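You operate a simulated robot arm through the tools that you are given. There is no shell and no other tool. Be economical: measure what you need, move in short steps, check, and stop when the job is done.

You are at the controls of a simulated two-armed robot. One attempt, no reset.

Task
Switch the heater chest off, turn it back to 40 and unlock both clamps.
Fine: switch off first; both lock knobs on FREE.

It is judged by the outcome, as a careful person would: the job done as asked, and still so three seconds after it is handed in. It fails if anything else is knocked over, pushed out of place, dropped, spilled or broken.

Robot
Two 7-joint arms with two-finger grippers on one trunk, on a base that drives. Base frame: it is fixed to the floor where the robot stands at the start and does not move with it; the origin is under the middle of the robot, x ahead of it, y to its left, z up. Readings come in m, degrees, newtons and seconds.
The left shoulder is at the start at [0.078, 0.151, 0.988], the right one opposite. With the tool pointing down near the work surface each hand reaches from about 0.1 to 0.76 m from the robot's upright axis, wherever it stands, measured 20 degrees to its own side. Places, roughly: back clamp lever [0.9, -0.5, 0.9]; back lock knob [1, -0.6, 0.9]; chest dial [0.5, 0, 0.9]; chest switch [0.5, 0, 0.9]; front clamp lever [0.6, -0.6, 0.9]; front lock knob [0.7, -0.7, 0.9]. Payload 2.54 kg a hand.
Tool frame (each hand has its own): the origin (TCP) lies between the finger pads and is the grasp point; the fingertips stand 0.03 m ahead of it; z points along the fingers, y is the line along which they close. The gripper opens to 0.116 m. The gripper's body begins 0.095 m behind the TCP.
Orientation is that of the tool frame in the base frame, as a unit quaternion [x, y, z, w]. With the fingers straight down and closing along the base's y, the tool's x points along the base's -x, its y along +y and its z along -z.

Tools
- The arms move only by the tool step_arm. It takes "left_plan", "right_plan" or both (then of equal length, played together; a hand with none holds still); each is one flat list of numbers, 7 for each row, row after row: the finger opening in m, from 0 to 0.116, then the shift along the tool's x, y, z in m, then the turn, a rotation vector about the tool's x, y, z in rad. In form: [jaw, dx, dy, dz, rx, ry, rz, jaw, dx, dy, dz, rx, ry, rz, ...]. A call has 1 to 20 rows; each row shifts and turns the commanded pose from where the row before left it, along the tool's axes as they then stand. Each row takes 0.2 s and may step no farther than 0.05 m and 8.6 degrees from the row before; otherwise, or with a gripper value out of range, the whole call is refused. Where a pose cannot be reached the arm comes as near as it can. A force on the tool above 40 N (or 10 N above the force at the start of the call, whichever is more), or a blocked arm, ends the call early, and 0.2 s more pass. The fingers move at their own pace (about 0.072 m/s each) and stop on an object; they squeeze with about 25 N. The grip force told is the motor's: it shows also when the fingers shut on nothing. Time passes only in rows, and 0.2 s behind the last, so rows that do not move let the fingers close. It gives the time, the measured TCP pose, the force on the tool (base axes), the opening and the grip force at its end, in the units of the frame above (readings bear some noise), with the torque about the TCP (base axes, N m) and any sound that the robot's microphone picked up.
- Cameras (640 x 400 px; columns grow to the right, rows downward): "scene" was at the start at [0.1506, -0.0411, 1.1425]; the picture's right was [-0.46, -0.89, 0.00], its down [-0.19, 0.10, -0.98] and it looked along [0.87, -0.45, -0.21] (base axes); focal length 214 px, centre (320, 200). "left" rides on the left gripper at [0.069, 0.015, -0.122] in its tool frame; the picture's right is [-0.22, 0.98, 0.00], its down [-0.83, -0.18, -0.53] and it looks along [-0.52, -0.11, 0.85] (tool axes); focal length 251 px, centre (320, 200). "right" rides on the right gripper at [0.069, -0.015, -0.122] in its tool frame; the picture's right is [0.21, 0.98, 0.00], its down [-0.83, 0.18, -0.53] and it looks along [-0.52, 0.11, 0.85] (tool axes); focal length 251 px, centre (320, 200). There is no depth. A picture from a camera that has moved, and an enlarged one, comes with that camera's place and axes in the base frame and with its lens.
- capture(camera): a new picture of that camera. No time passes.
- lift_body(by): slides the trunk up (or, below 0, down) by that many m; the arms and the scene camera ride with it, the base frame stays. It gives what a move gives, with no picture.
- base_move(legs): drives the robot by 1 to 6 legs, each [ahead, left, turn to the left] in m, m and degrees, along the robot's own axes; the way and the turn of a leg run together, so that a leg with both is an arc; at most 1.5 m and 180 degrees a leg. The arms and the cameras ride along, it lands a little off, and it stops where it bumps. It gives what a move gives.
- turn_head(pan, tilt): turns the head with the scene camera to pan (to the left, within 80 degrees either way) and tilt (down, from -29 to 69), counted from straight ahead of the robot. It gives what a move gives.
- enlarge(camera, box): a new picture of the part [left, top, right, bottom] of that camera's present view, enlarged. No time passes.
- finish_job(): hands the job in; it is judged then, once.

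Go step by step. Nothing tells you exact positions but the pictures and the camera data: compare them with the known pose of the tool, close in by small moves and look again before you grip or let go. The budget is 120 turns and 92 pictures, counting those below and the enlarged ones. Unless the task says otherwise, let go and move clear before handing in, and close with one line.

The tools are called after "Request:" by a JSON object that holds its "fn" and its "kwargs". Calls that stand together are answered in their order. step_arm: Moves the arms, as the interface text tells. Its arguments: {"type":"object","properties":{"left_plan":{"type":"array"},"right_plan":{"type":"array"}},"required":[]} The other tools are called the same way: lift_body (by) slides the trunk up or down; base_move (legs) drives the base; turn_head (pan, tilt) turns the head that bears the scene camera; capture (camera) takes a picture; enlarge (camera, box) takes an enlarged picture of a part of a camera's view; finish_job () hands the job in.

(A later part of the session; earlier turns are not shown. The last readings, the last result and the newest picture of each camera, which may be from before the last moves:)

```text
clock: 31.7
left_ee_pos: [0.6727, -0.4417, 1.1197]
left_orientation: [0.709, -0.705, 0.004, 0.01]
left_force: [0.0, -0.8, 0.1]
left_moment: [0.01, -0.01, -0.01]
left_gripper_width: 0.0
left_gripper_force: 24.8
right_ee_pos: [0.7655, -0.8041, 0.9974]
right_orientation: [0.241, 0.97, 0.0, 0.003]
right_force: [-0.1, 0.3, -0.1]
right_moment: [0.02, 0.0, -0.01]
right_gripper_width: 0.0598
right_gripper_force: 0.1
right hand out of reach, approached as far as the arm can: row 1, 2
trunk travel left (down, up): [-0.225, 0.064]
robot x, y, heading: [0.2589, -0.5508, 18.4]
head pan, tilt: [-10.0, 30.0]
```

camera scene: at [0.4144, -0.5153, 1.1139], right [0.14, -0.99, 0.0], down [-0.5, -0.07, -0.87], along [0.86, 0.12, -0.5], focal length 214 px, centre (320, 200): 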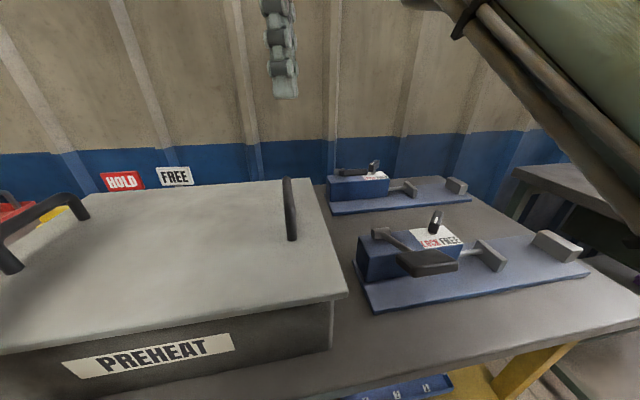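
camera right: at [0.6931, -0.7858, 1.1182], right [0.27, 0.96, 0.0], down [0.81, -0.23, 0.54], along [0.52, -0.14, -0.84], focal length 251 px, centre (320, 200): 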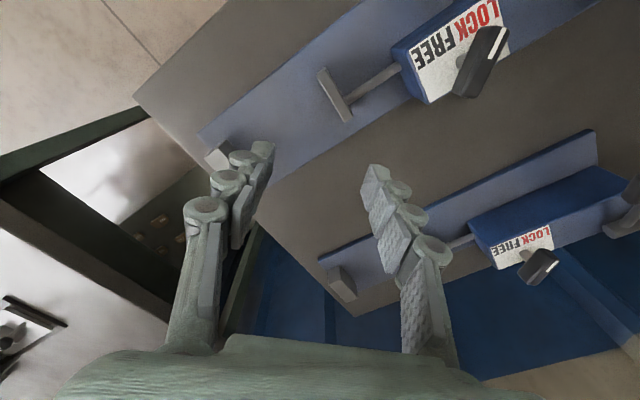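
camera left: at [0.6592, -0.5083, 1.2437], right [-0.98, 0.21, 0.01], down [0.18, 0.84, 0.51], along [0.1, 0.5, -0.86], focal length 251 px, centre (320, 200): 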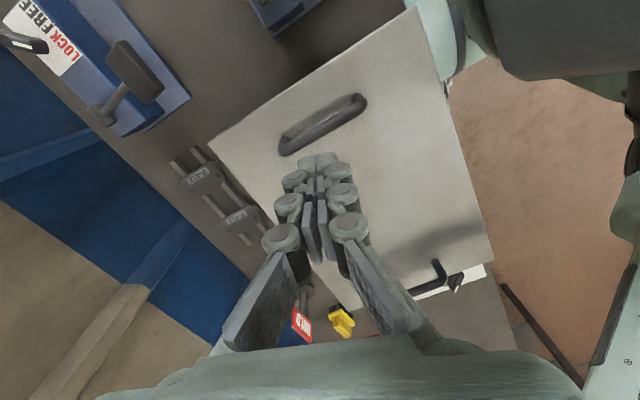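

That looks like a wrist limit. I'll rotate back, shift over the knob first, and then turn the wrist there.

Request:
{"fn": "step_arm", "kwargs": {"right_plan": [0.06, 0, 0, 0, 0, 0, -0.134, 0.06, 0, 0, 0, 0, 0, -0.134, 0.06, 0, 0, 0, 0, 0, -0.134, 0.06, 0, 0, 0, 0, 0, -0.134, 0.06, 0, 0, 0, 0, 0, -0.134, 0.06, 0, 0, 0, 0, 0, -0.134, 0.06, -0.004, 0.033, 0, 0, 0, 0, 0.06, -0.004, 0.033, 0, 0, 0, 0, 0.06, -0.004, 0.033, 0, 0, 0, 0, 0.06, -0.002, 0.034, 0, 0, 0, 0, 0.06, 0, 0, 0, 0, 0, 0]}}

```text
clock: 34.1
left_ee_pos: [0.6721, -0.4426, 1.121]
left_orientation: [0.709, -0.705, 0.005, 0.01]
left_force: [0.1, 0.0, -0.3]
left_moment: [-0.04, -0.03, -0.02]
left_gripper_width: 0.0
left_gripper_force: 25.4
right_ee_pos: [0.7704, -0.8005, 0.9972]
right_orientation: [-0.157, 0.988, -0.002, 0.003]
right_force: [0.2, 0.6, 0.0]
right_moment: [0.02, -0.01, -0.01]
right_gripper_width: 0.0598
right_gripper_force: 0.0
right hand out of reach, approached as far as the arm can: row 7, 8, 9, 10
trunk travel left (down, up): [-0.225, 0.064]
robot x, y, heading: [0.2605, -0.5466, 17.9]
head pan, tilt: [-10.0, 30.0]
```

Inward motion is blocked at this arm posture, so I'll raise the hand and drive the base left instead, to bring the hand over the front knob.

Request:
{"fn": "step_arm", "kwargs": {"right_plan": [0.06, 0, 0, -0.045, 0, 0, 0, 0.06, 0, 0, -0.045, 0, 0, 0]}}

Request:
{"fn": "base_move", "kwargs": {"legs": [[0.0, 0.14, 0]]}}

Request:
{"fn": "capture", "kwargs": {"camera": "right"}}

Request:
{"fn": "capture", "kwargs": {"camera": "scene"}}

```text
clock: 34.7
left_ee_pos: [0.67, -0.4422, 1.1201]
left_orientation: [0.71, -0.704, 0.004, 0.011]
left_force: [-0.1, 0.0, 0.2]
left_moment: [0.0, -0.02, 0.01]
left_gripper_width: 0.0
left_gripper_force: 25.2
right_ee_pos: [0.7714, -0.8018, 1.0868]
right_orientation: [-0.157, 0.988, -0.001, 0.003]
right_force: [0.0, 0.8, -0.4]
right_moment: [0.02, -0.03, 0.02]
right_gripper_width: 0.0602
right_gripper_force: 0.1
trunk travel left (down, up): [-0.225, 0.064]
robot x, y, heading: [0.2599, -0.552, 17.9]
head pan, tilt: [-10.0, 30.0]
```

```text
clock: 36.7
left_ee_pos: [0.6293, -0.3113, 1.12]
left_orientation: [0.709, -0.705, 0.004, 0.01]
left_force: [-1.0, -0.4, 1.2]
left_moment: [-0.03, -0.01, -0.02]
left_gripper_width: 0.0003
left_gripper_force: 25.0
right_ee_pos: [0.728, -0.6685, 1.0869]
right_orientation: [-0.158, 0.987, -0.001, 0.002]
right_force: [-0.4, 0.2, 0.2]
right_moment: [-0.02, 0.0, -0.03]
right_gripper_width: 0.0601
right_gripper_force: 0.1
trunk travel left (down, up): [-0.225, 0.064]
robot x, y, heading: [0.2195, -0.4157, 18.0]
head pan, tilt: [-10.0, 30.0]
```

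```text
54 pictures are left
camera right: at [0.6675, -0.7053, 1.2096], right [-0.51, 0.86, 0.0], down [0.73, 0.43, 0.54], along [0.47, 0.27, -0.84], focal length 251 px, centre (320, 200)
```

right: 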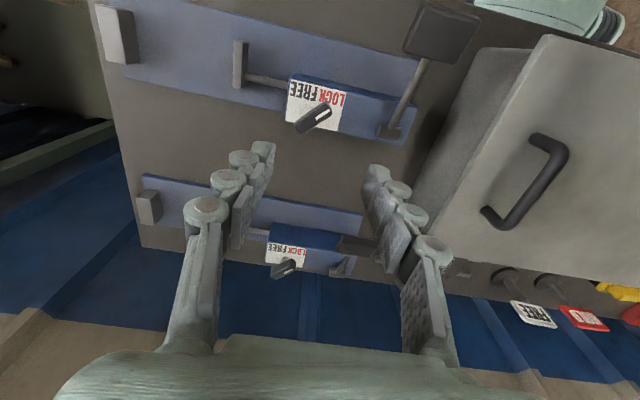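

```text
53 pictures are left
camera scene: at [0.3717, -0.3835, 1.1139], right [0.14, -0.99, 0.0], down [-0.5, -0.07, -0.87], along [0.86, 0.12, -0.5], focal length 214 px, centre (320, 200)
```

scene: 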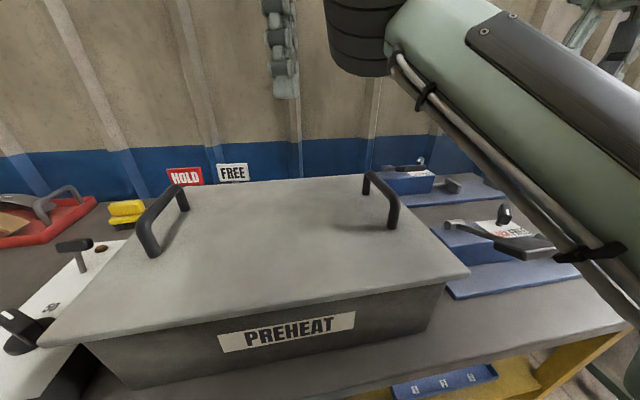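

The hand is over the front knob now. I'll rotate to match the bar, shift slightly and descend part-way.

Request:
{"fn": "step_arm", "kwargs": {"right_plan": [0.06, 0, 0, 0, 0, 0, 0.134, 0.06, 0, 0, 0, 0, 0, 0.134, 0.06, 0, 0, 0, 0, 0, 0.134, 0.06, 0, 0, 0, 0, 0, 0.134, 0.06, 0, 0, 0, 0, 0, 0.134, 0.06, 0, 0, 0, 0, 0, 0.134, 0.06, -0.011, 0, 0.03, 0, 0, 0, 0.06, 0, 0, 0.04, 0, 0, 0, 0.06, 0, 0, 0.04, 0, 0, 0, 0.06, 0, 0, 0, 0, 0, 0]}}

Request:
{"fn": "capture", "kwargs": {"camera": "right"}}

Request:
{"fn": "capture", "kwargs": {"camera": "scene"}}

```text
clock: 38.9
left_ee_pos: [0.6301, -0.3117, 1.121]
left_orientation: [0.709, -0.705, 0.005, 0.011]
left_force: [0.6, -0.3, 0.5]
left_moment: [0.0, 0.0, 0.03]
left_gripper_width: 0.0
left_gripper_force: 24.6
right_ee_pos: [0.7378, -0.6747, 0.9771]
right_orientation: [0.242, 0.97, 0.0, 0.004]
right_force: [0.5, -0.5, -0.1]
right_moment: [-0.01, 0.0, -0.04]
right_gripper_width: 0.0602
right_gripper_force: 0.1
trunk travel left (down, up): [-0.225, 0.064]
robot x, y, heading: [0.2183, -0.4176, 17.7]
head pan, tilt: [-10.0, 30.0]
```

```text
52 pictures are left
camera right: at [0.6697, -0.6552, 1.0992], right [0.27, 0.96, 0.0], down [0.81, -0.23, 0.54], along [0.52, -0.15, -0.84], focal length 251 px, centre (320, 200)
```

right: 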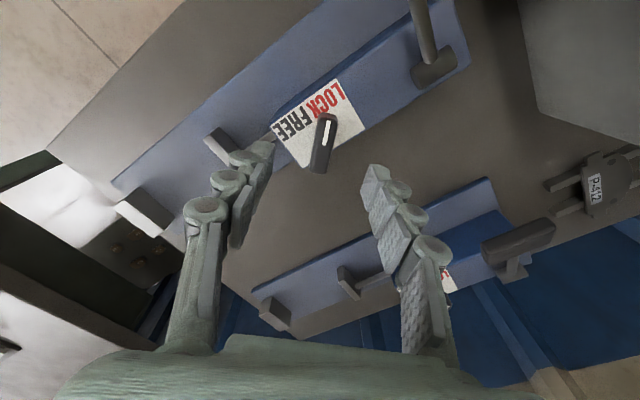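

```text
51 pictures are left
camera scene: at [0.3717, -0.3837, 1.1139], right [0.14, -0.99, 0.0], down [-0.5, -0.07, -0.87], along [0.86, 0.12, -0.5], focal length 214 px, centre (320, 200)
```

scene: 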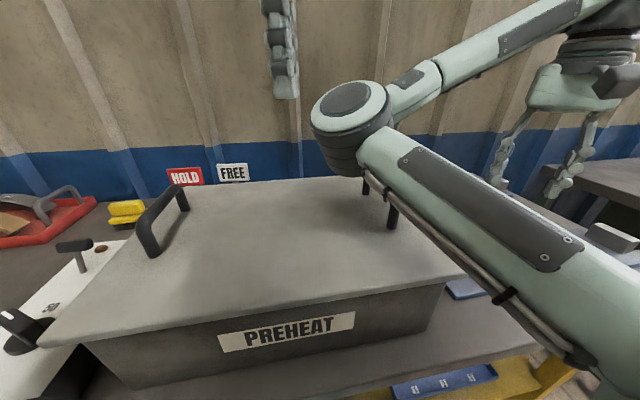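

The bar is between the fingers. The elbow has swung over the chest handle, so I'll descend half-way and check clearance.

Request:
{"fn": "step_arm", "kwargs": {"right_plan": [0.06, 0, 0.003, 0.015, 0, 0, 0, 0.06, 0, 0, 0.015, 0, 0, 0]}}

Request:
{"fn": "enlarge", "kwargs": {"camera": "scene", "box": [280, 60, 480, 260]}}

Request:
{"fn": "capture", "kwargs": {"camera": "left"}}

```text
clock: 39.5
left_ee_pos: [0.6292, -0.3113, 1.1201]
left_orientation: [0.709, -0.705, 0.004, 0.011]
left_force: [-0.1, -0.2, 0.8]
left_moment: [0.02, 0.03, 0.03]
left_gripper_width: 0.0001
left_gripper_force: 24.9
right_ee_pos: [0.7412, -0.6727, 0.9485]
right_orientation: [0.242, 0.97, 0.0, 0.003]
right_force: [0.1, -0.4, -0.4]
right_moment: [-0.04, 0.0, 0.0]
right_gripper_width: 0.0599
right_gripper_force: 0.0
trunk travel left (down, up): [-0.225, 0.064]
robot x, y, heading: [0.2162, -0.4183, 18.0]
head pan, tilt: [-10.0, 30.0]
```

```text
2.00 times, centred on (380, 160) of scene
camera zoom: at [0.3719, -0.3838, 1.1139], right [0.14, -0.99, 0.0], down [-0.5, -0.07, -0.87], along [0.86, 0.12, -0.5], focal length 429 px, centre (200, 280)
```

zoom: 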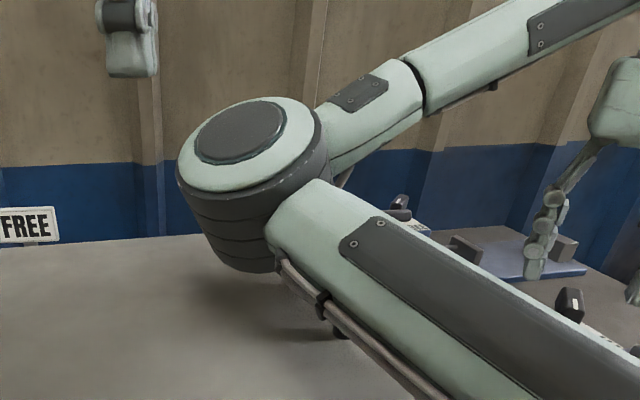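

```text
49 pictures are left
camera left: at [0.616, -0.3773, 1.244], right [-0.98, 0.21, 0.0], down [0.18, 0.84, 0.51], along [0.1, 0.5, -0.86], focal length 251 px, centre (320, 200)
```

left: 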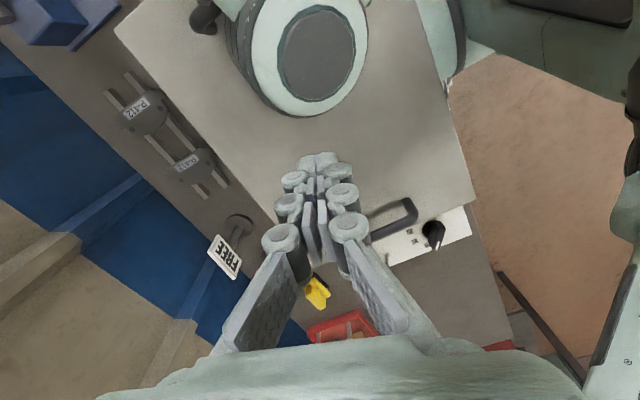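

The elbow gets too low over the chest in this wrist orientation. Instead I'll turn the hand ~35° the other way (elbow swings outward); closing the fingers will itself rotate the bar toward FREE. Rise and rotate first, then check the elbow.

Request:
{"fn": "step_arm", "kwargs": {"right_plan": [0.06, 0, 0, -0.03, 0, 0, 0, 0.06, 0, 0, 0, 0, 0, -0.13, 0.06, 0, 0, 0, 0, 0, -0.13, 0.06, 0, 0, 0, 0, 0, -0.13, 0.06, 0, 0, 0, 0, 0, -0.13, 0.06, 0, 0, 0, 0, 0, -0.13, 0.06, 0, 0, 0, 0, 0, 0]}}

Request:
{"fn": "capture", "kwargs": {"camera": "right"}}

Request:
{"fn": "capture", "kwargs": {"camera": "scene"}}

```text
clock: 41.1
left_ee_pos: [0.6287, -0.3112, 1.1211]
left_orientation: [0.709, -0.706, 0.004, 0.01]
left_force: [-0.3, 0.5, -0.4]
left_moment: [-0.01, -0.01, 0.0]
left_gripper_width: 0.0001
left_gripper_force: 25.1
right_ee_pos: [0.7404, -0.6717, 0.9772]
right_orientation: [-0.081, 0.997, -0.002, 0.003]
right_force: [-1.3, 0.8, -0.1]
right_moment: [-0.03, -0.01, -0.01]
right_gripper_width: 0.06
right_gripper_force: 0.0
trunk travel left (down, up): [-0.225, 0.064]
robot x, y, heading: [0.2185, -0.4206, 17.6]
head pan, tilt: [-10.0, 30.0]
```

```text
48 pictures are left
camera right: at [0.6746, -0.6985, 1.0995], right [-0.37, 0.93, 0.0], down [0.78, 0.31, 0.54], along [0.5, 0.2, -0.84], focal length 251 px, centre (320, 200)
```

right: 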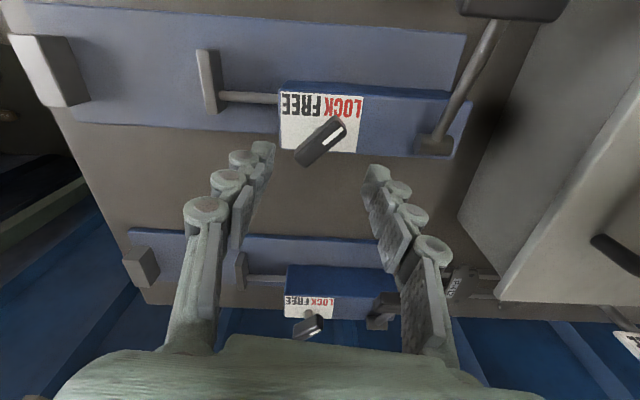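

```text
47 pictures are left
camera scene: at [0.3718, -0.3837, 1.1139], right [0.14, -0.99, 0.0], down [-0.5, -0.07, -0.87], along [0.86, 0.12, -0.5], focal length 214 px, centre (320, 200)
```

scene: 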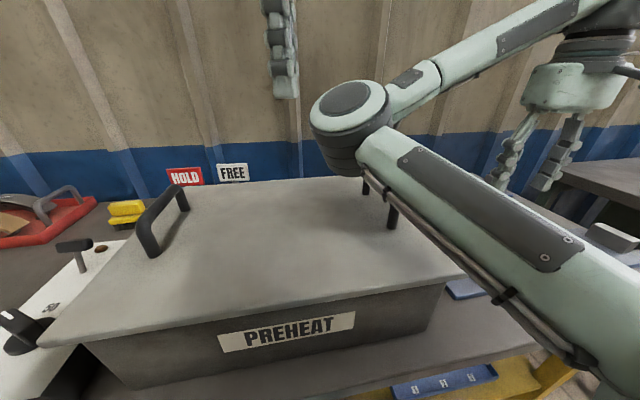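

The elbow depends on reach rather than wrist yaw. I'll raise the hand, back the base off 15 cm and extend the arm instead, so the elbow moves away from the chest.

Request:
{"fn": "step_arm", "kwargs": {"right_plan": [0.06, 0, 0, -0.045, 0, 0, 0, 0.06, 0, 0, -0.045, 0, 0, 0]}}

Request:
{"fn": "base_move", "kwargs": {"legs": [[-0.15, 0, 0]]}}

Request:
{"fn": "step_arm", "kwargs": {"right_plan": [0.06, -0.045, 0, 0, 0, 0, 0, 0.06, -0.045, 0, 0, 0, 0, 0, 0.06, -0.045, 0, 0, 0, 0, 0, 0.06, 0, 0, 0, 0, 0, 0]}}

Request:
{"fn": "capture", "kwargs": {"camera": "scene"}}

```text
clock: 41.7
left_ee_pos: [0.6289, -0.3118, 1.1215]
left_orientation: [0.709, -0.705, 0.004, 0.011]
left_force: [-0.9, -0.4, 1.2]
left_moment: [0.03, 0.0, -0.01]
left_gripper_width: 0.0001
left_gripper_force: 25.0
right_ee_pos: [0.7391, -0.6742, 1.0675]
right_orientation: [-0.081, 0.997, -0.001, 0.002]
right_force: [-0.1, -0.3, -0.3]
right_moment: [0.0, -0.01, -0.01]
right_gripper_width: 0.0603
right_gripper_force: 0.2
trunk travel left (down, up): [-0.225, 0.064]
robot x, y, heading: [0.221, -0.4197, 17.9]
head pan, tilt: [-10.0, 30.0]
```

```text
clock: 43.0
left_ee_pos: [0.4871, -0.3577, 1.1206]
left_orientation: [0.709, -0.705, 0.004, 0.011]
left_force: [-0.5, 0.0, 0.3]
left_moment: [0.03, -0.07, -0.04]
left_gripper_width: 0.0001
left_gripper_force: 24.8
right_ee_pos: [0.5973, -0.7191, 1.0673]
right_orientation: [-0.082, 0.997, -0.001, 0.003]
right_force: [0.3, -0.1, 0.4]
right_moment: [0.0, -0.05, 0.03]
right_gripper_width: 0.06
right_gripper_force: 0.0
trunk travel left (down, up): [-0.225, 0.064]
robot x, y, heading: [0.0739, -0.4645, 17.9]
head pan, tilt: [-10.0, 30.0]
```

```text
clock: 44.0
left_ee_pos: [0.4872, -0.3572, 1.1206]
left_orientation: [0.71, -0.704, 0.005, 0.011]
left_force: [0.5, 0.0, -0.1]
left_moment: [0.03, 0.0, 0.02]
left_gripper_width: 0.0
left_gripper_force: 24.8
right_ee_pos: [0.7318, -0.6964, 1.0678]
right_orientation: [-0.081, 0.997, 0.0, 0.003]
right_force: [0.3, 0.6, -0.2]
right_moment: [0.01, -0.01, -0.02]
right_gripper_width: 0.0599
right_gripper_force: 0.2
trunk travel left (down, up): [-0.225, 0.064]
robot x, y, heading: [0.0758, -0.4639, 17.8]
head pan, tilt: [-10.0, 30.0]
```

```text
46 pictures are left
camera scene: at [0.2296, -0.4296, 1.1139], right [0.14, -0.99, 0.0], down [-0.49, -0.07, -0.87], along [0.86, 0.12, -0.5], focal length 214 px, centre (320, 200)
```

scene: 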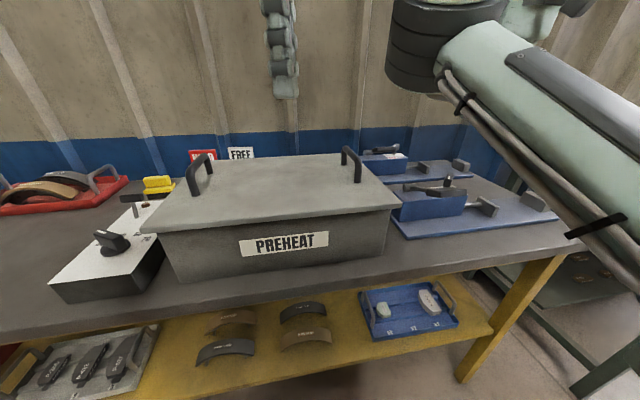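

Much better: the elbow is high and clear. I'll centre over the knob and descend.

Request:
{"fn": "step_arm", "kwargs": {"right_plan": [0.06, -0.0106, 0.0216, 0, 0, 0, 0, 0.06, 0, 0, 0.045, 0, 0, 0, 0.06, 0, 0, 0.043, 0, 0, 0, 0.06, 0, 0, 0, 0, 0, 0]}}

Request:
{"fn": "capture", "kwargs": {"camera": "right"}}

Request:
{"fn": "capture", "kwargs": {"camera": "scene"}}

```text
clock: 45.0
left_ee_pos: [0.4873, -0.3562, 1.1203]
left_orientation: [0.709, -0.705, 0.003, 0.011]
left_force: [-0.6, 0.9, -0.6]
left_moment: [-0.01, 0.03, 0.03]
left_gripper_width: 0.0001
left_gripper_force: 25.4
right_ee_pos: [0.739, -0.6752, 0.9794]
right_orientation: [-0.082, 0.997, -0.001, 0.003]
right_force: [0.3, -0.1, -0.1]
right_moment: [-0.03, 0.0, 0.02]
right_gripper_width: 0.0598
right_gripper_force: 0.1
trunk travel left (down, up): [-0.225, 0.064]
robot x, y, heading: [0.0765, -0.4665, 17.8]
head pan, tilt: [-10.0, 30.0]
```

```text
45 pictures are left
camera right: at [0.673, -0.7004, 1.1007], right [-0.37, 0.93, 0.0], down [0.78, 0.31, 0.54], along [0.5, 0.2, -0.84], focal length 251 px, centre (320, 200)
```

right: 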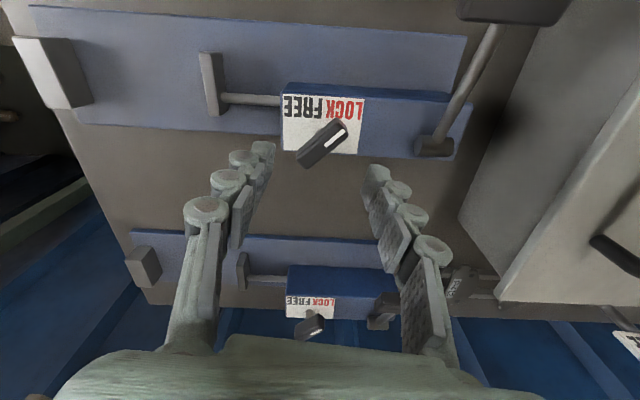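

```text
44 pictures are left
camera scene: at [0.2296, -0.4297, 1.1139], right [0.14, -0.99, 0.0], down [-0.5, -0.07, -0.87], along [0.86, 0.12, -0.5], focal length 214 px, centre (320, 200)
```

scene: 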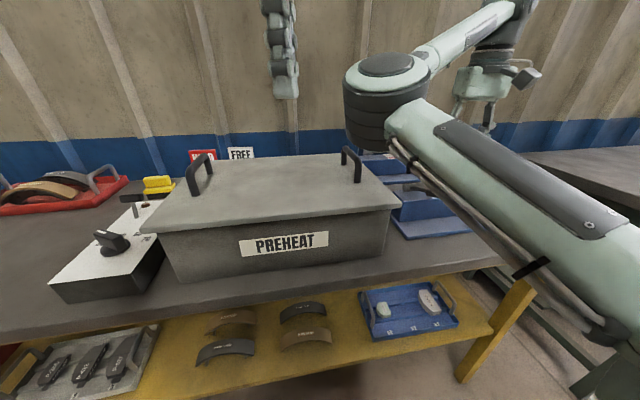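

Elbow now stands in front of the chest with room. I'll align the wrist to the bar and go down to grip height, without closing yet.

Request:
{"fn": "step_arm", "kwargs": {"right_plan": [0.06, 0, 0, 0, 0, 0, 0.126, 0.06, 0, 0, 0, 0, 0, 0.126, 0.06, 0, 0, 0, 0, 0, 0.126, 0.06, 0, 0, 0, 0, 0, 0.126, 0.06, 0, 0, 0, 0, 0, 0.126, 0.06, 0, 0.001, 0.03, 0, 0, 0, 0.06, 0, 0, 0, 0, 0, 0]}}

Request:
{"fn": "capture", "kwargs": {"camera": "right"}}

Request:
{"fn": "capture", "kwargs": {"camera": "scene"}}

```text
clock: 46.6
left_ee_pos: [0.488, -0.3571, 1.1206]
left_orientation: [0.709, -0.705, 0.005, 0.01]
left_force: [0.0, -0.4, -0.7]
left_moment: [-0.03, -0.02, -0.01]
left_gripper_width: 0.0
left_gripper_force: 24.5
right_ee_pos: [0.7376, -0.6721, 0.9493]
right_orientation: [0.233, 0.972, -0.001, 0.004]
right_force: [-0.1, 0.6, -0.3]
right_moment: [0.01, 0.03, -0.03]
right_gripper_width: 0.06
right_gripper_force: 0.1
trunk travel left (down, up): [-0.225, 0.064]
robot x, y, heading: [0.0749, -0.4624, 17.6]
head pan, tilt: [-10.0, 30.0]
```

```text
43 pictures are left
camera right: at [0.6699, -0.6549, 1.0715], right [0.25, 0.97, 0.0], down [0.82, -0.21, 0.54], along [0.52, -0.14, -0.84], focal length 251 px, centre (320, 200)
```

right: 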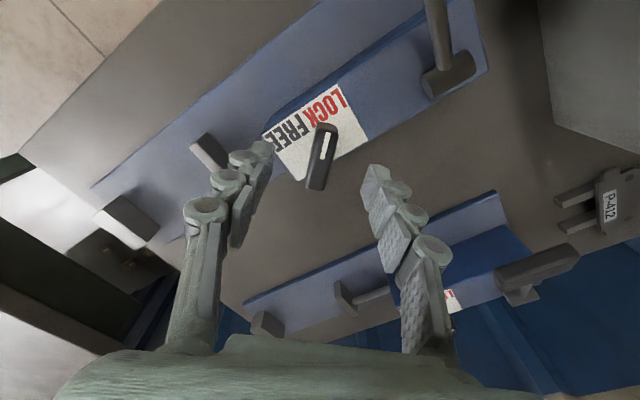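

```text
42 pictures are left
camera scene: at [0.2297, -0.4297, 1.1139], right [0.14, -0.99, 0.0], down [-0.5, -0.07, -0.87], along [0.86, 0.12, -0.5], focal length 214 px, centre (320, 200)
```

scene: 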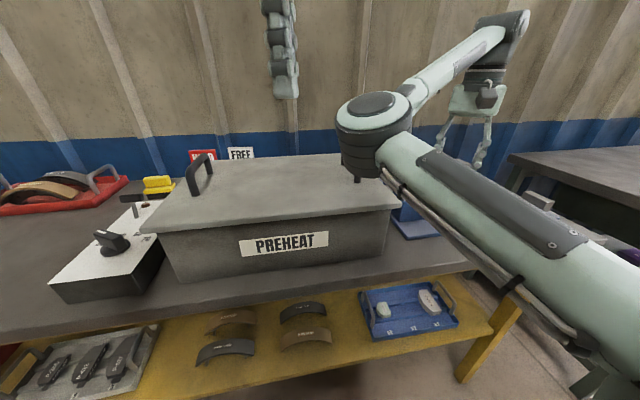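

The elbow clears both lid and handle. Down the rest and grip.

Request:
{"fn": "step_arm", "kwargs": {"right_plan": [0.06, 0, 0, 0.018, 0, 0, 0, 0.06, 0, 0, 0.016, 0, 0, 0, 0.03, 0, 0, 0, 0, 0, 0, 0.0, 0, 0, 0, 0, 0, 0, 0.0, 0, 0, 0, 0, 0, 0, 0.0, 0, 0, 0, 0, 0, 0]}}

Request:
{"fn": "enlarge", "kwargs": {"camera": "right", "box": [220, 60, 440, 240]}}

Request:
{"fn": "capture", "kwargs": {"camera": "scene"}}

```text
clock: 48.0
left_ee_pos: [0.4882, -0.3562, 1.1202]
left_orientation: [0.709, -0.705, 0.004, 0.011]
left_force: [0.0, -0.3, -0.3]
left_moment: [-0.02, -0.01, 0.0]
left_gripper_width: 0.0
left_gripper_force: 25.0
right_ee_pos: [0.7395, -0.6715, 0.9155]
right_orientation: [0.231, 0.973, 0.001, 0.003]
right_force: [0.7, 2.8, -1.4]
right_moment: [-0.09, -0.39, 0.03]
right_gripper_width: 0.0156
right_gripper_force: 41.6
trunk travel left (down, up): [-0.225, 0.064]
robot x, y, heading: [0.0777, -0.4663, 18.1]
head pan, tilt: [-10.0, 30.0]
```

```text
2.22 times, centred on (330, 150) of right
camera zoom: at [0.6707, -0.6543, 1.0377], right [0.25, 0.97, 0.0], down [0.82, -0.21, 0.54], along [0.52, -0.13, -0.84], focal length 559 px, centre (298, 311)
```

zoom: 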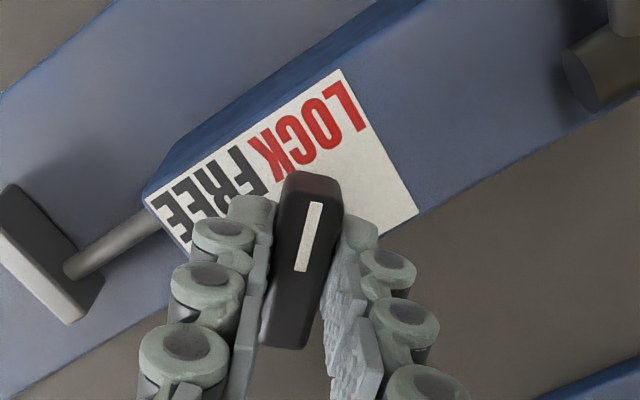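

```text
40 pictures are left
camera scene: at [0.2299, -0.4294, 1.1138], right [0.14, -0.99, 0.0], down [-0.5, -0.07, -0.87], along [0.86, 0.12, -0.5], focal length 214 px, centre (320, 200)
```

scene: 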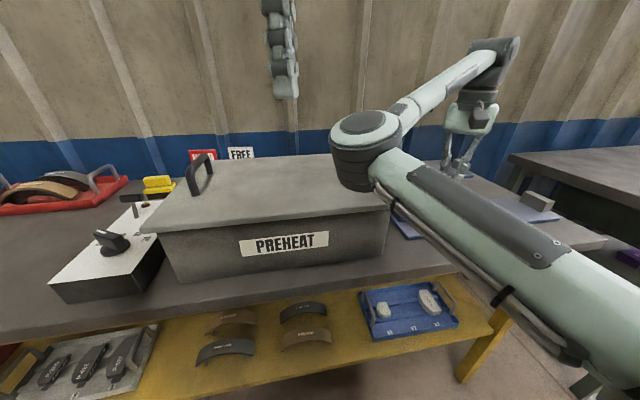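

Gripped cleanly (15.6 mm), pointer on LOCK. Turning 90° counter-clockwise (from above) to FREE.

Request:
{"fn": "step_arm", "kwargs": {"right_plan": [0, 0, 0, 0, 0, 0, -0.13, 0, 0, 0, 0, 0, 0, -0.13, 0, 0, 0, 0, 0, 0, -0.13, 0, 0, 0, 0, 0, 0, -0.13, 0, 0, 0, 0, 0, 0, -0.13, 0, 0, 0, 0, 0, 0, -0.13]}}

Request:
{"fn": "enlarge", "kwargs": {"camera": "right", "box": [220, 60, 440, 240]}}

```text
clock: 49.5
left_ee_pos: [0.4872, -0.3576, 1.1211]
left_orientation: [0.709, -0.705, 0.004, 0.011]
left_force: [-0.4, 0.7, -0.4]
left_moment: [-0.01, -0.01, -0.01]
left_gripper_width: 0.0001
left_gripper_force: 25.2
right_ee_pos: [0.7394, -0.6725, 0.9158]
right_orientation: [-0.156, 0.988, -0.001, 0.002]
right_force: [-6.5, 2.2, -4.1]
right_moment: [0.42, -0.82, -0.02]
right_gripper_width: 0.0155
right_gripper_force: 41.5
trunk travel left (down, up): [-0.225, 0.064]
robot x, y, heading: [0.0763, -0.4643, 17.8]
head pan, tilt: [-10.0, 30.0]
```

```text
2.22 times, centred on (330, 150) of right
camera zoom: at [0.6782, -0.7089, 1.0379], right [-0.51, 0.86, 0.0], down [0.73, 0.43, 0.54], along [0.47, 0.27, -0.84], focal length 559 px, centre (298, 311)
```

zoom: 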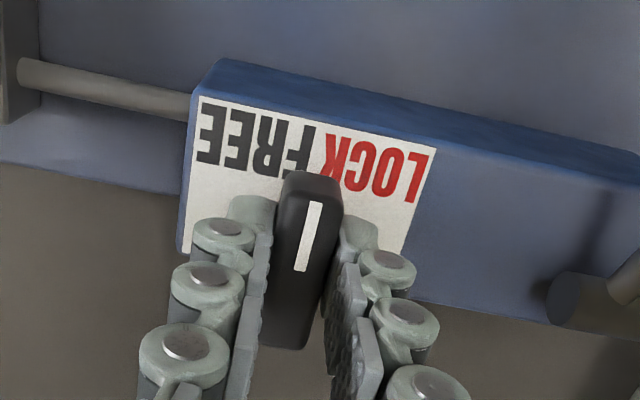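

Turning freely, halfway between LOCK and FREE. Continuing the second half.

Request:
{"fn": "step_arm", "kwargs": {"right_plan": [0, 0, 0, 0, 0, 0, -0.13, 0, 0, 0, 0, 0, 0, -0.13, 0, 0, 0, 0, 0, 0, -0.13, 0, 0, 0, 0, 0, 0, -0.13, 0, 0, 0, 0, 0, 0, -0.13, 0, 0, 0, 0, 0, 0, -0.13]}}

Request:
{"fn": "enlarge", "kwargs": {"camera": "right", "box": [220, 60, 440, 240]}}

```text
clock: 50.9
left_ee_pos: [0.4874, -0.3585, 1.1201]
left_orientation: [0.71, -0.704, 0.004, 0.011]
left_force: [0.0, -0.6, -0.7]
left_moment: [0.01, 0.01, 0.01]
left_gripper_width: 0.0
left_gripper_force: 24.9
right_ee_pos: [0.7389, -0.6744, 0.9153]
right_orientation: [-0.52, 0.854, -0.001, 0.002]
right_force: [3.6, -4.2, 0.2]
right_moment: [0.97, -0.68, -0.03]
right_gripper_width: 0.0153
right_gripper_force: 41.5
trunk travel left (down, up): [-0.225, 0.064]
robot x, y, heading: [0.0771, -0.4612, 18.1]
head pan, tilt: [-10.0, 30.0]
```

```text
2.22 times, centred on (330, 150) of right
camera zoom: at [0.7215, -0.7423, 1.0382], right [-0.97, 0.26, -0.01], down [0.21, 0.82, 0.53], along [0.14, 0.51, -0.85], focal length 559 px, centre (298, 311)
```

zoom: 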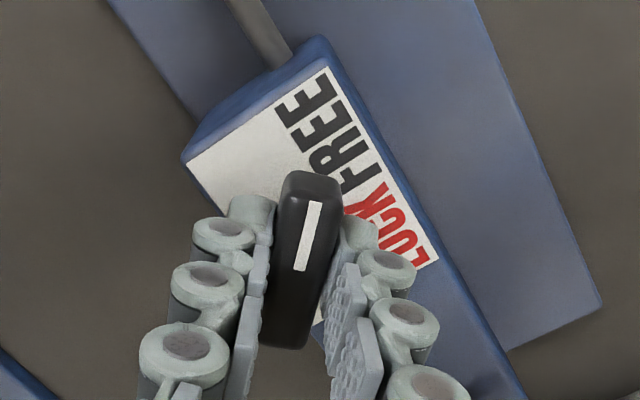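

The pointer now points to FREE, symmetric to where LOCK was. Release, rise, and check.

Request:
{"fn": "step_arm", "kwargs": {"right_plan": [0.04, 0, 0, 0, 0, 0, 0, 0.06, 0, 0, 0, 0, 0, 0, 0.06, 0, 0, -0.03, 0, 0, 0, 0.06, 0, 0, -0.045, 0, 0, 0, 0.06, 0, 0, -0.045, 0, 0, 0]}}

Request:
{"fn": "capture", "kwargs": {"camera": "right"}}

Request:
{"fn": "enlarge", "kwargs": {"camera": "right", "box": [220, 60, 440, 240]}}

```text
clock: 52.0
left_ee_pos: [0.4872, -0.3573, 1.122]
left_orientation: [0.709, -0.705, 0.005, 0.011]
left_force: [0.1, 0.3, 0.3]
left_moment: [0.0, 0.03, -0.01]
left_gripper_width: 0.0002
left_gripper_force: 24.9
right_ee_pos: [0.7378, -0.6745, 1.0365]
right_orientation: [-0.52, 0.854, -0.003, 0.003]
right_force: [-0.9, 0.1, -0.5]
right_moment: [0.0, -0.03, 0.01]
right_gripper_width: 0.0603
right_gripper_force: 0.1
trunk travel left (down, up): [-0.225, 0.064]
robot x, y, heading: [0.0748, -0.4628, 17.9]
head pan, tilt: [-10.0, 30.0]
```

```text
37 pictures are left
camera right: at [0.7192, -0.7416, 1.1591], right [-0.97, 0.26, -0.01], down [0.22, 0.82, 0.53], along [0.14, 0.51, -0.85], focal length 251 px, centre (320, 200)
```

right: 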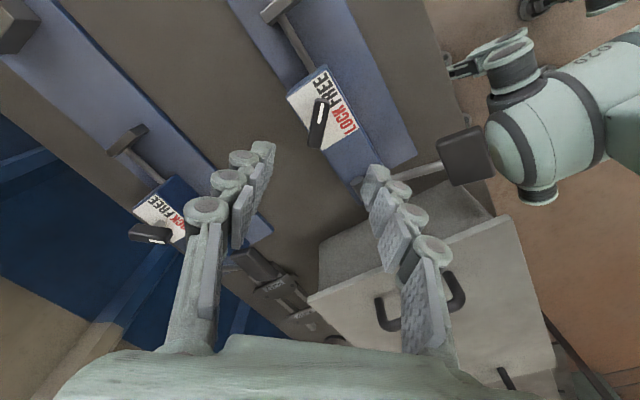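

```text
2.22 times, centred on (330, 150) of right
camera zoom: at [0.7192, -0.7416, 1.1591], right [-0.97, 0.26, -0.01], down [0.22, 0.82, 0.53], along [0.14, 0.51, -0.85], focal length 559 px, centre (298, 311)
```

zoom: 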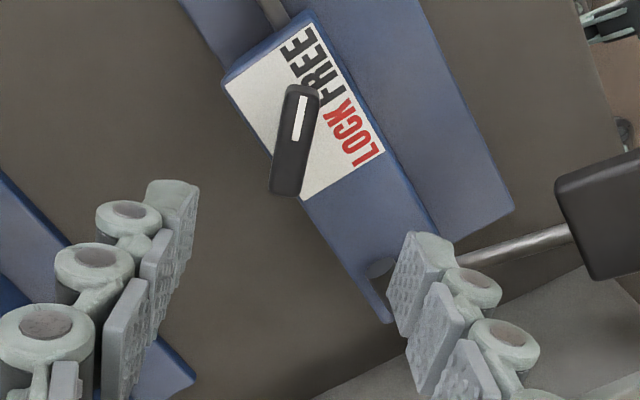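

Front knob is on FREE. Next the back knob, near [0.99, -0.59], same LOCK pointing. I'll raise, turn the wrist back, and reposition the base a bit forward and to the right.

Request:
{"fn": "step_arm", "kwargs": {"right_plan": [0.06, 0, 0, -0.035, 0, 0, 0.13, 0.06, 0, 0, -0.035, 0, 0, 0.13, 0.06, 0, 0, 0, 0, 0, 0.13, 0.06, 0, 0, 0, 0, 0, 0.13, 0.06, 0, 0, 0, 0, 0, 0.13, 0.06, 0, 0, 0, 0, 0, 0.13, 0.06, 0, 0, 0, 0, 0, 0.13, 0.06, 0, 0, 0, 0, 0, 0.13, 0.06, 0, 0, 0, 0, 0, 0.13, 0.06, 0, 0, 0, 0, 0, 0.13, 0.06, 0, 0, 0, 0, 0, 0.13, 0.06, 0, 0, 0, 0, 0, 0.13]}}

Request:
{"fn": "base_move", "kwargs": {"legs": [[0, -0.1, 0], [0.16, 0, 0]]}}

Request:
{"fn": "capture", "kwargs": {"camera": "right"}}

Request:
{"fn": "capture", "kwargs": {"camera": "scene"}}

```text
clock: 54.6
left_ee_pos: [0.4878, -0.356, 1.1213]
left_orientation: [0.71, -0.704, 0.005, 0.01]
left_force: [0.0, -0.9, 0.0]
left_moment: [0.01, -0.05, 0.0]
left_gripper_width: 0.0
left_gripper_force: 24.4
right_ee_pos: [0.7375, -0.6733, 1.1058]
right_orientation: [0.233, 0.973, 0.0, 0.004]
right_force: [-0.8, 0.5, -0.9]
right_moment: [0.0, 0.01, -0.03]
right_gripper_width: 0.0601
right_gripper_force: 0.1
trunk travel left (down, up): [-0.225, 0.064]
robot x, y, heading: [0.0783, -0.4639, 18.1]
head pan, tilt: [-10.0, 30.0]
```

```text
clock: 57.3
left_ee_pos: [0.6697, -0.4037, 1.1194]
left_orientation: [0.71, -0.704, 0.004, 0.011]
left_force: [0.4, 0.3, 0.3]
left_moment: [-0.01, -0.01, -0.02]
left_gripper_width: 0.0
left_gripper_force: 25.0
right_ee_pos: [0.9187, -0.7195, 1.1047]
right_orientation: [0.231, 0.973, 0.0, 0.003]
right_force: [0.5, -0.1, -0.1]
right_moment: [0.01, 0.01, -0.02]
right_gripper_width: 0.0598
right_gripper_force: 0.0
trunk travel left (down, up): [-0.225, 0.064]
robot x, y, heading: [0.2547, -0.5131, 18.1]
head pan, tilt: [-10.0, 30.0]
```

```text
35 pictures are left
camera right: at [0.8513, -0.7015, 1.2273], right [0.25, 0.97, 0.0], down [0.82, -0.21, 0.54], along [0.52, -0.13, -0.84], focal length 251 px, centre (320, 200)
```

right: 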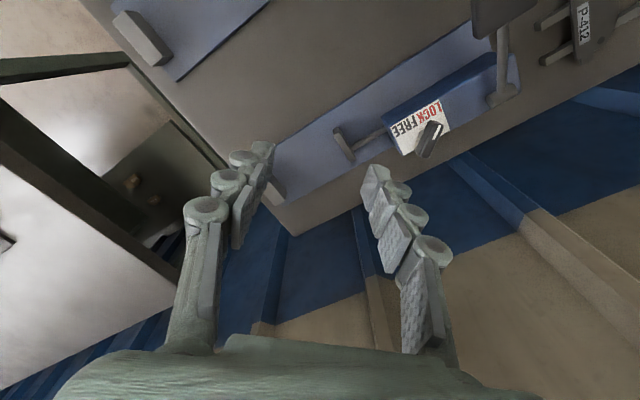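

```text
34 pictures are left
camera scene: at [0.4118, -0.4761, 1.1137], right [0.14, -0.99, 0.0], down [-0.5, -0.07, -0.87], along [0.86, 0.12, -0.5], focal length 214 px, centre (320, 200)
```

scene: 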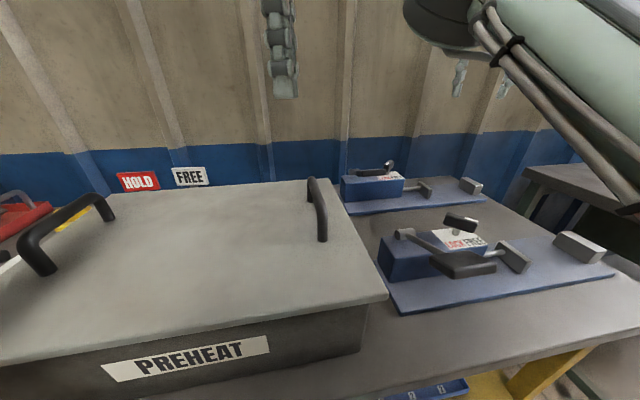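

Back knob confirmed at about [0.991, -0.589], pointer ~154° (LOCK). I'll move the hand above it.

Request:
{"fn": "step_arm", "kwargs": {"right_plan": [0.06, -0.001, 0.037, 0, 0, 0, 0, 0.06, -0.001, 0.037, 0, 0, 0, 0, 0.06, -0.001, 0.037, 0, 0, 0, 0, 0.06, -0.002, 0.037, 0, 0, 0, 0, 0.06, 0, 0, 0, 0, 0, 0]}}

Request:
{"fn": "capture", "kwargs": {"camera": "scene"}}

```text
clock: 58.5
left_ee_pos: [0.6687, -0.403, 1.1206]
left_orientation: [0.709, -0.705, 0.004, 0.011]
left_force: [-0.4, 0.0, 0.3]
left_moment: [0.01, -0.01, -0.03]
left_gripper_width: 0.0
left_gripper_force: 25.3
right_ee_pos: [0.91, -0.6498, 1.0555]
right_orientation: [0.23, 0.973, -0.001, 0.004]
right_force: [0.2, -0.1, 1.5]
right_moment: [0.03, 0.0, -0.02]
right_gripper_width: 0.0598
right_gripper_force: 0.0
right hand out of reach, approached as far as the arm can: row 1, 2, 3, 4
trunk travel left (down, up): [-0.225, 0.064]
robot x, y, heading: [0.2554, -0.5126, 17.8]
head pan, tilt: [-10.0, 30.0]
```

```text
33 pictures are left
camera scene: at [0.4112, -0.4762, 1.1138], right [0.14, -0.99, 0.0], down [-0.5, -0.07, -0.87], along [0.86, 0.12, -0.5], focal length 214 px, centre (320, 200)
```

scene: 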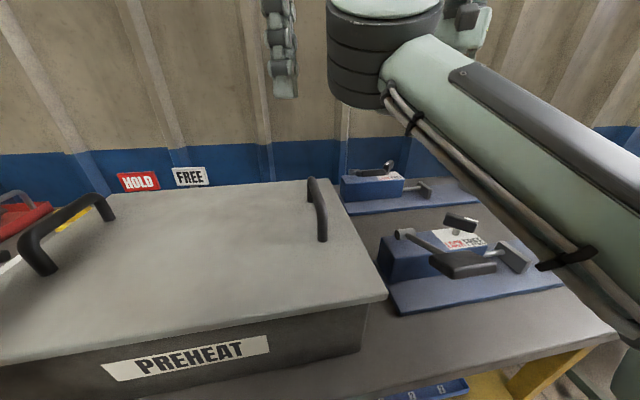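

The hand sank because reach is limited at that height. Raising the trunk and moving the base a bit further right should give more reach and a higher elbow.

Request:
{"fn": "lift_body", "kwargs": {"by": 0.06}}

Request:
{"fn": "base_move", "kwargs": {"legs": [[0, -0.08, 0]]}}

Request:
{"fn": "step_arm", "kwargs": {"right_plan": [0.06, 0, 0, 0.045, 0, 0, 0, 0.06, 0, 0, 0.045, 0, 0, 0, 0.06, 0, 0, 0, 0, 0, 0]}}

Request:
{"fn": "capture", "kwargs": {"camera": "scene"}}

```text
clock: 59.5
left_ee_pos: [0.6701, -0.4031, 1.1797]
left_orientation: [0.71, -0.705, 0.004, 0.011]
left_force: [0.4, -0.8, 0.5]
left_moment: [-0.02, 0.01, 0.01]
left_gripper_width: 0.0
left_gripper_force: 25.2
right_ee_pos: [0.9113, -0.6509, 1.1157]
right_orientation: [0.23, 0.973, 0.0, 0.004]
right_force: [0.2, -0.7, 0.6]
right_moment: [-0.02, 0.02, -0.02]
right_gripper_width: 0.0597
right_gripper_force: 0.1
trunk travel left (down, up): [-0.285, 0.004]
robot x, y, heading: [0.258, -0.5099, 18.0]
head pan, tilt: [-10.0, 30.0]
```

```text
clock: 60.9
left_ee_pos: [0.6936, -0.4793, 1.1808]
left_orientation: [0.709, -0.705, 0.004, 0.011]
left_force: [0.4, -0.3, 0.8]
left_moment: [0.03, 0.03, 0.0]
left_gripper_width: 0.0002
left_gripper_force: 24.3
right_ee_pos: [0.9346, -0.7262, 1.116]
right_orientation: [0.23, 0.973, 0.0, 0.005]
right_force: [0.1, -0.4, -0.2]
right_moment: [0.07, -0.01, -0.05]
right_gripper_width: 0.0603
right_gripper_force: 0.0
trunk travel left (down, up): [-0.285, 0.004]
robot x, y, heading: [0.2815, -0.5871, 18.0]
head pan, tilt: [-10.0, 30.0]
```

```text
clock: 61.7
left_ee_pos: [0.6926, -0.4795, 1.1815]
left_orientation: [0.71, -0.704, 0.004, 0.011]
left_force: [0.5, 0.4, 0.0]
left_moment: [0.0, 0.01, -0.01]
left_gripper_width: 0.0001
left_gripper_force: 24.9
right_ee_pos: [0.9464, -0.7335, 1.0251]
right_orientation: [0.23, 0.973, 0.0, 0.005]
right_force: [-0.1, -0.7, -0.7]
right_moment: [0.01, 0.01, -0.05]
right_gripper_width: 0.0598
right_gripper_force: 0.2
right hand out of reach, approached as far as the arm can: row 1, 2
trunk travel left (down, up): [-0.285, 0.004]
robot x, y, heading: [0.2853, -0.585, 17.8]
head pan, tilt: [-10.0, 30.0]
```

```text
32 pictures are left
camera scene: at [0.4355, -0.5517, 1.1739], right [0.14, -0.99, 0.0], down [-0.49, -0.07, -0.87], along [0.86, 0.12, -0.5], focal length 214 px, centre (320, 200)
```

scene: 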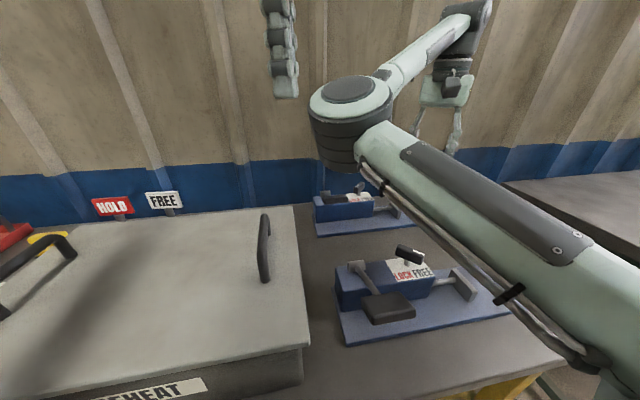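

Trunk up, elbow high and clear of the chest handle. Moving the hand over the back knob at this lower height.

Request:
{"fn": "step_arm", "kwargs": {"right_plan": [0.06, 0.006, 0.037, 0, 0, 0, 0, 0.06, 0.006, 0.037, 0, 0, 0, 0, 0.06, 0.007, 0.037, 0, 0, 0, 0, 0.06, 0.007, 0.037, 0, 0, 0, 0, 0.06, 0, 0, 0, 0, 0, 0]}}

Request:
{"fn": "capture", "kwargs": {"camera": "scene"}}

Request:
{"fn": "capture", "kwargs": {"camera": "right"}}

```text
clock: 62.9
left_ee_pos: [0.6941, -0.479, 1.1809]
left_orientation: [0.71, -0.705, 0.004, 0.012]
left_force: [-0.6, -0.7, -0.2]
left_moment: [-0.01, 0.0, -0.02]
left_gripper_width: 0.0
left_gripper_force: 25.0
right_ee_pos: [0.9586, -0.7072, 1.0155]
right_orientation: [0.229, 0.973, 0.001, 0.005]
right_force: [0.3, -0.4, 0.2]
right_moment: [-0.03, 0.0, -0.01]
right_gripper_width: 0.0598
right_gripper_force: 0.0
right hand out of reach, approached as far as the arm can: row 1, 2, 3, 4
trunk travel left (down, up): [-0.285, 0.004]
robot x, y, heading: [0.283, -0.5869, 17.7]
head pan, tilt: [-10.0, 30.0]
```

```text
31 pictures are left
camera scene: at [0.4357, -0.5518, 1.1738], right [0.14, -0.99, 0.0], down [-0.5, -0.07, -0.87], along [0.86, 0.12, -0.5], focal length 214 px, centre (320, 200)
```

scene: 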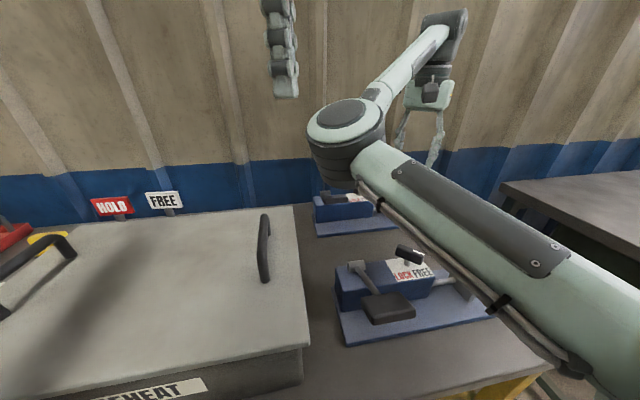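

```text
30 pictures are left
camera right: at [0.8906, -0.6894, 1.1381], right [0.24, 0.97, 0.0], down [0.82, -0.21, 0.54], along [0.53, -0.13, -0.84], focal length 251 px, centre (320, 200)
```

right: 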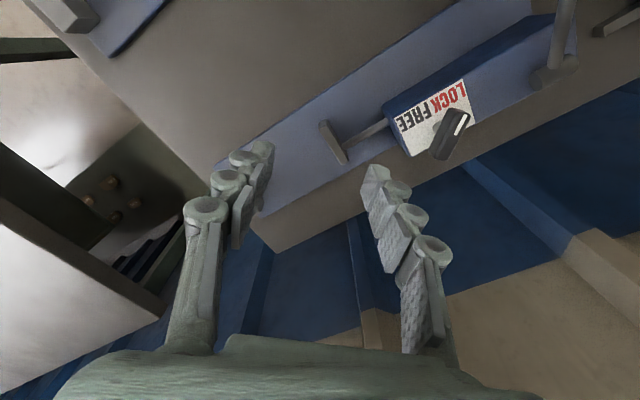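

The right arm's elbow posture blocks this spot. The left arm's posture (elbow outward, away from the clamps) suits it better, so I'll tuck the right arm back to its starting posture and drive right so the left hand can do the back knob.

Request:
{"fn": "step_arm", "kwargs": {"right_plan": [0.06, 0.016, -0.031, -0.028, 0, 0, 0, 0.06, 0.016, -0.031, -0.028, 0, 0, 0, 0.06, 0.016, -0.031, -0.028, 0, 0, 0, 0.06, 0.016, -0.031, -0.028, 0, 0, 0, 0.06, 0.016, -0.031, -0.028, 0, 0, 0, 0.06, 0.016, -0.031, -0.028, 0, 0, 0, 0.06, 0, 0, 0, 0, 0, 0]}}

Request:
{"fn": "capture", "kwargs": {"camera": "scene"}}

```text
clock: 64.5
left_ee_pos: [0.6945, -0.4792, 1.1804]
left_orientation: [0.71, -0.704, 0.005, 0.011]
left_force: [0.3, 0.0, 0.6]
left_moment: [0.02, 0.0, -0.01]
left_gripper_width: 0.0
left_gripper_force: 24.3
right_ee_pos: [0.8062, -0.8407, 1.1761]
right_orientation: [0.231, 0.973, -0.001, 0.004]
right_force: [-0.2, 1.0, -0.7]
right_moment: [0.02, 0.02, 0.0]
right_gripper_width: 0.0602
right_gripper_force: 0.2
right hand out of reach, approached as far as the arm can: row 1, 2
trunk travel left (down, up): [-0.285, 0.004]
robot x, y, heading: [0.2853, -0.5863, 18.1]
head pan, tilt: [-10.0, 30.0]
```

```text
29 pictures are left
camera scene: at [0.4361, -0.5516, 1.1737], right [0.14, -0.99, 0.0], down [-0.5, -0.07, -0.87], along [0.86, 0.12, -0.5], focal length 214 px, centre (320, 200)
```

scene: 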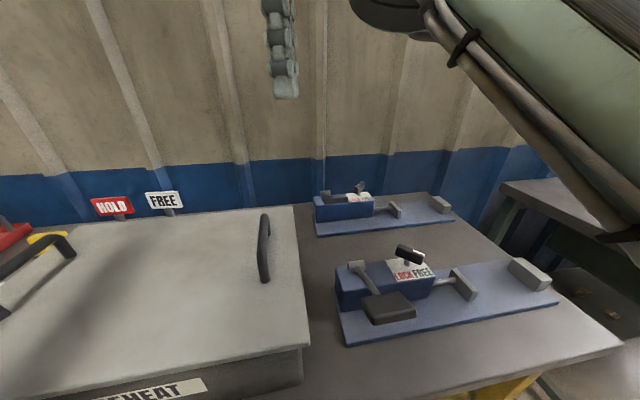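

Right arm tucked. Before driving right, a look at the floor and neighbouring table on that side.

Request:
{"fn": "turn_head", "kwargs": {"pan": -80, "tilt": 50}}

Request:
{"fn": "capture", "kwargs": {"camera": "scene"}}

Request:
{"fn": "capture", "kwargs": {"camera": "right"}}

```text
clock: 65.9
left_ee_pos: [0.6924, -0.4798, 1.181]
left_orientation: [0.71, -0.704, 0.004, 0.011]
left_force: [1.4, -0.3, -0.4]
left_moment: [0.0, 0.05, 0.01]
left_gripper_width: 0.0001
left_gripper_force: 24.6
right_ee_pos: [0.8057, -0.8404, 1.1768]
right_orientation: [0.23, 0.973, -0.001, 0.004]
right_force: [-0.3, 0.0, 0.0]
right_moment: [0.01, -0.02, 0.0]
right_gripper_width: 0.0599
right_gripper_force: 0.1
trunk travel left (down, up): [-0.285, 0.004]
robot x, y, heading: [0.2802, -0.5855, 17.8]
head pan, tilt: [-80.0, 50.0]
```

```text
28 pictures are left
camera scene: at [0.3823, -0.6323, 1.1443], right [-0.88, -0.47, 0.0], down [-0.36, 0.68, -0.64], along [0.3, -0.57, -0.77], focal length 214 px, centre (320, 200)
```

scene: 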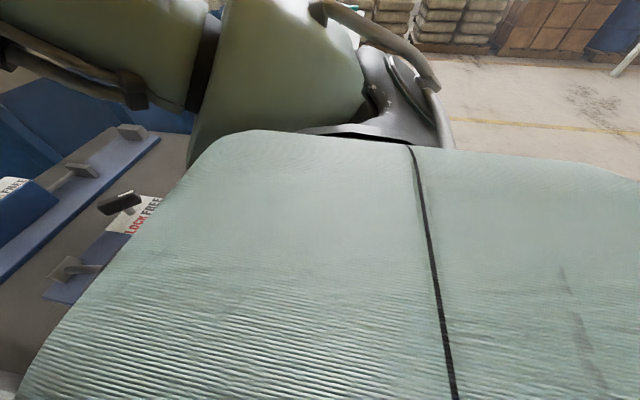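

```text
27 pictures are left
camera right: at [0.7369, -0.8238, 1.2983], right [0.25, 0.97, 0.0], down [0.82, -0.21, 0.54], along [0.52, -0.13, -0.84], focal length 251 px, centre (320, 200)
```

right: 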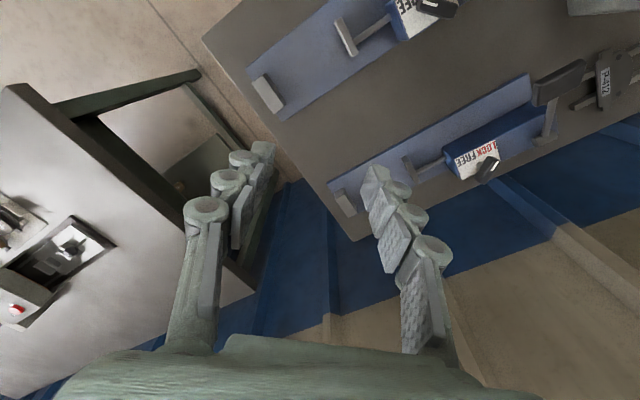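

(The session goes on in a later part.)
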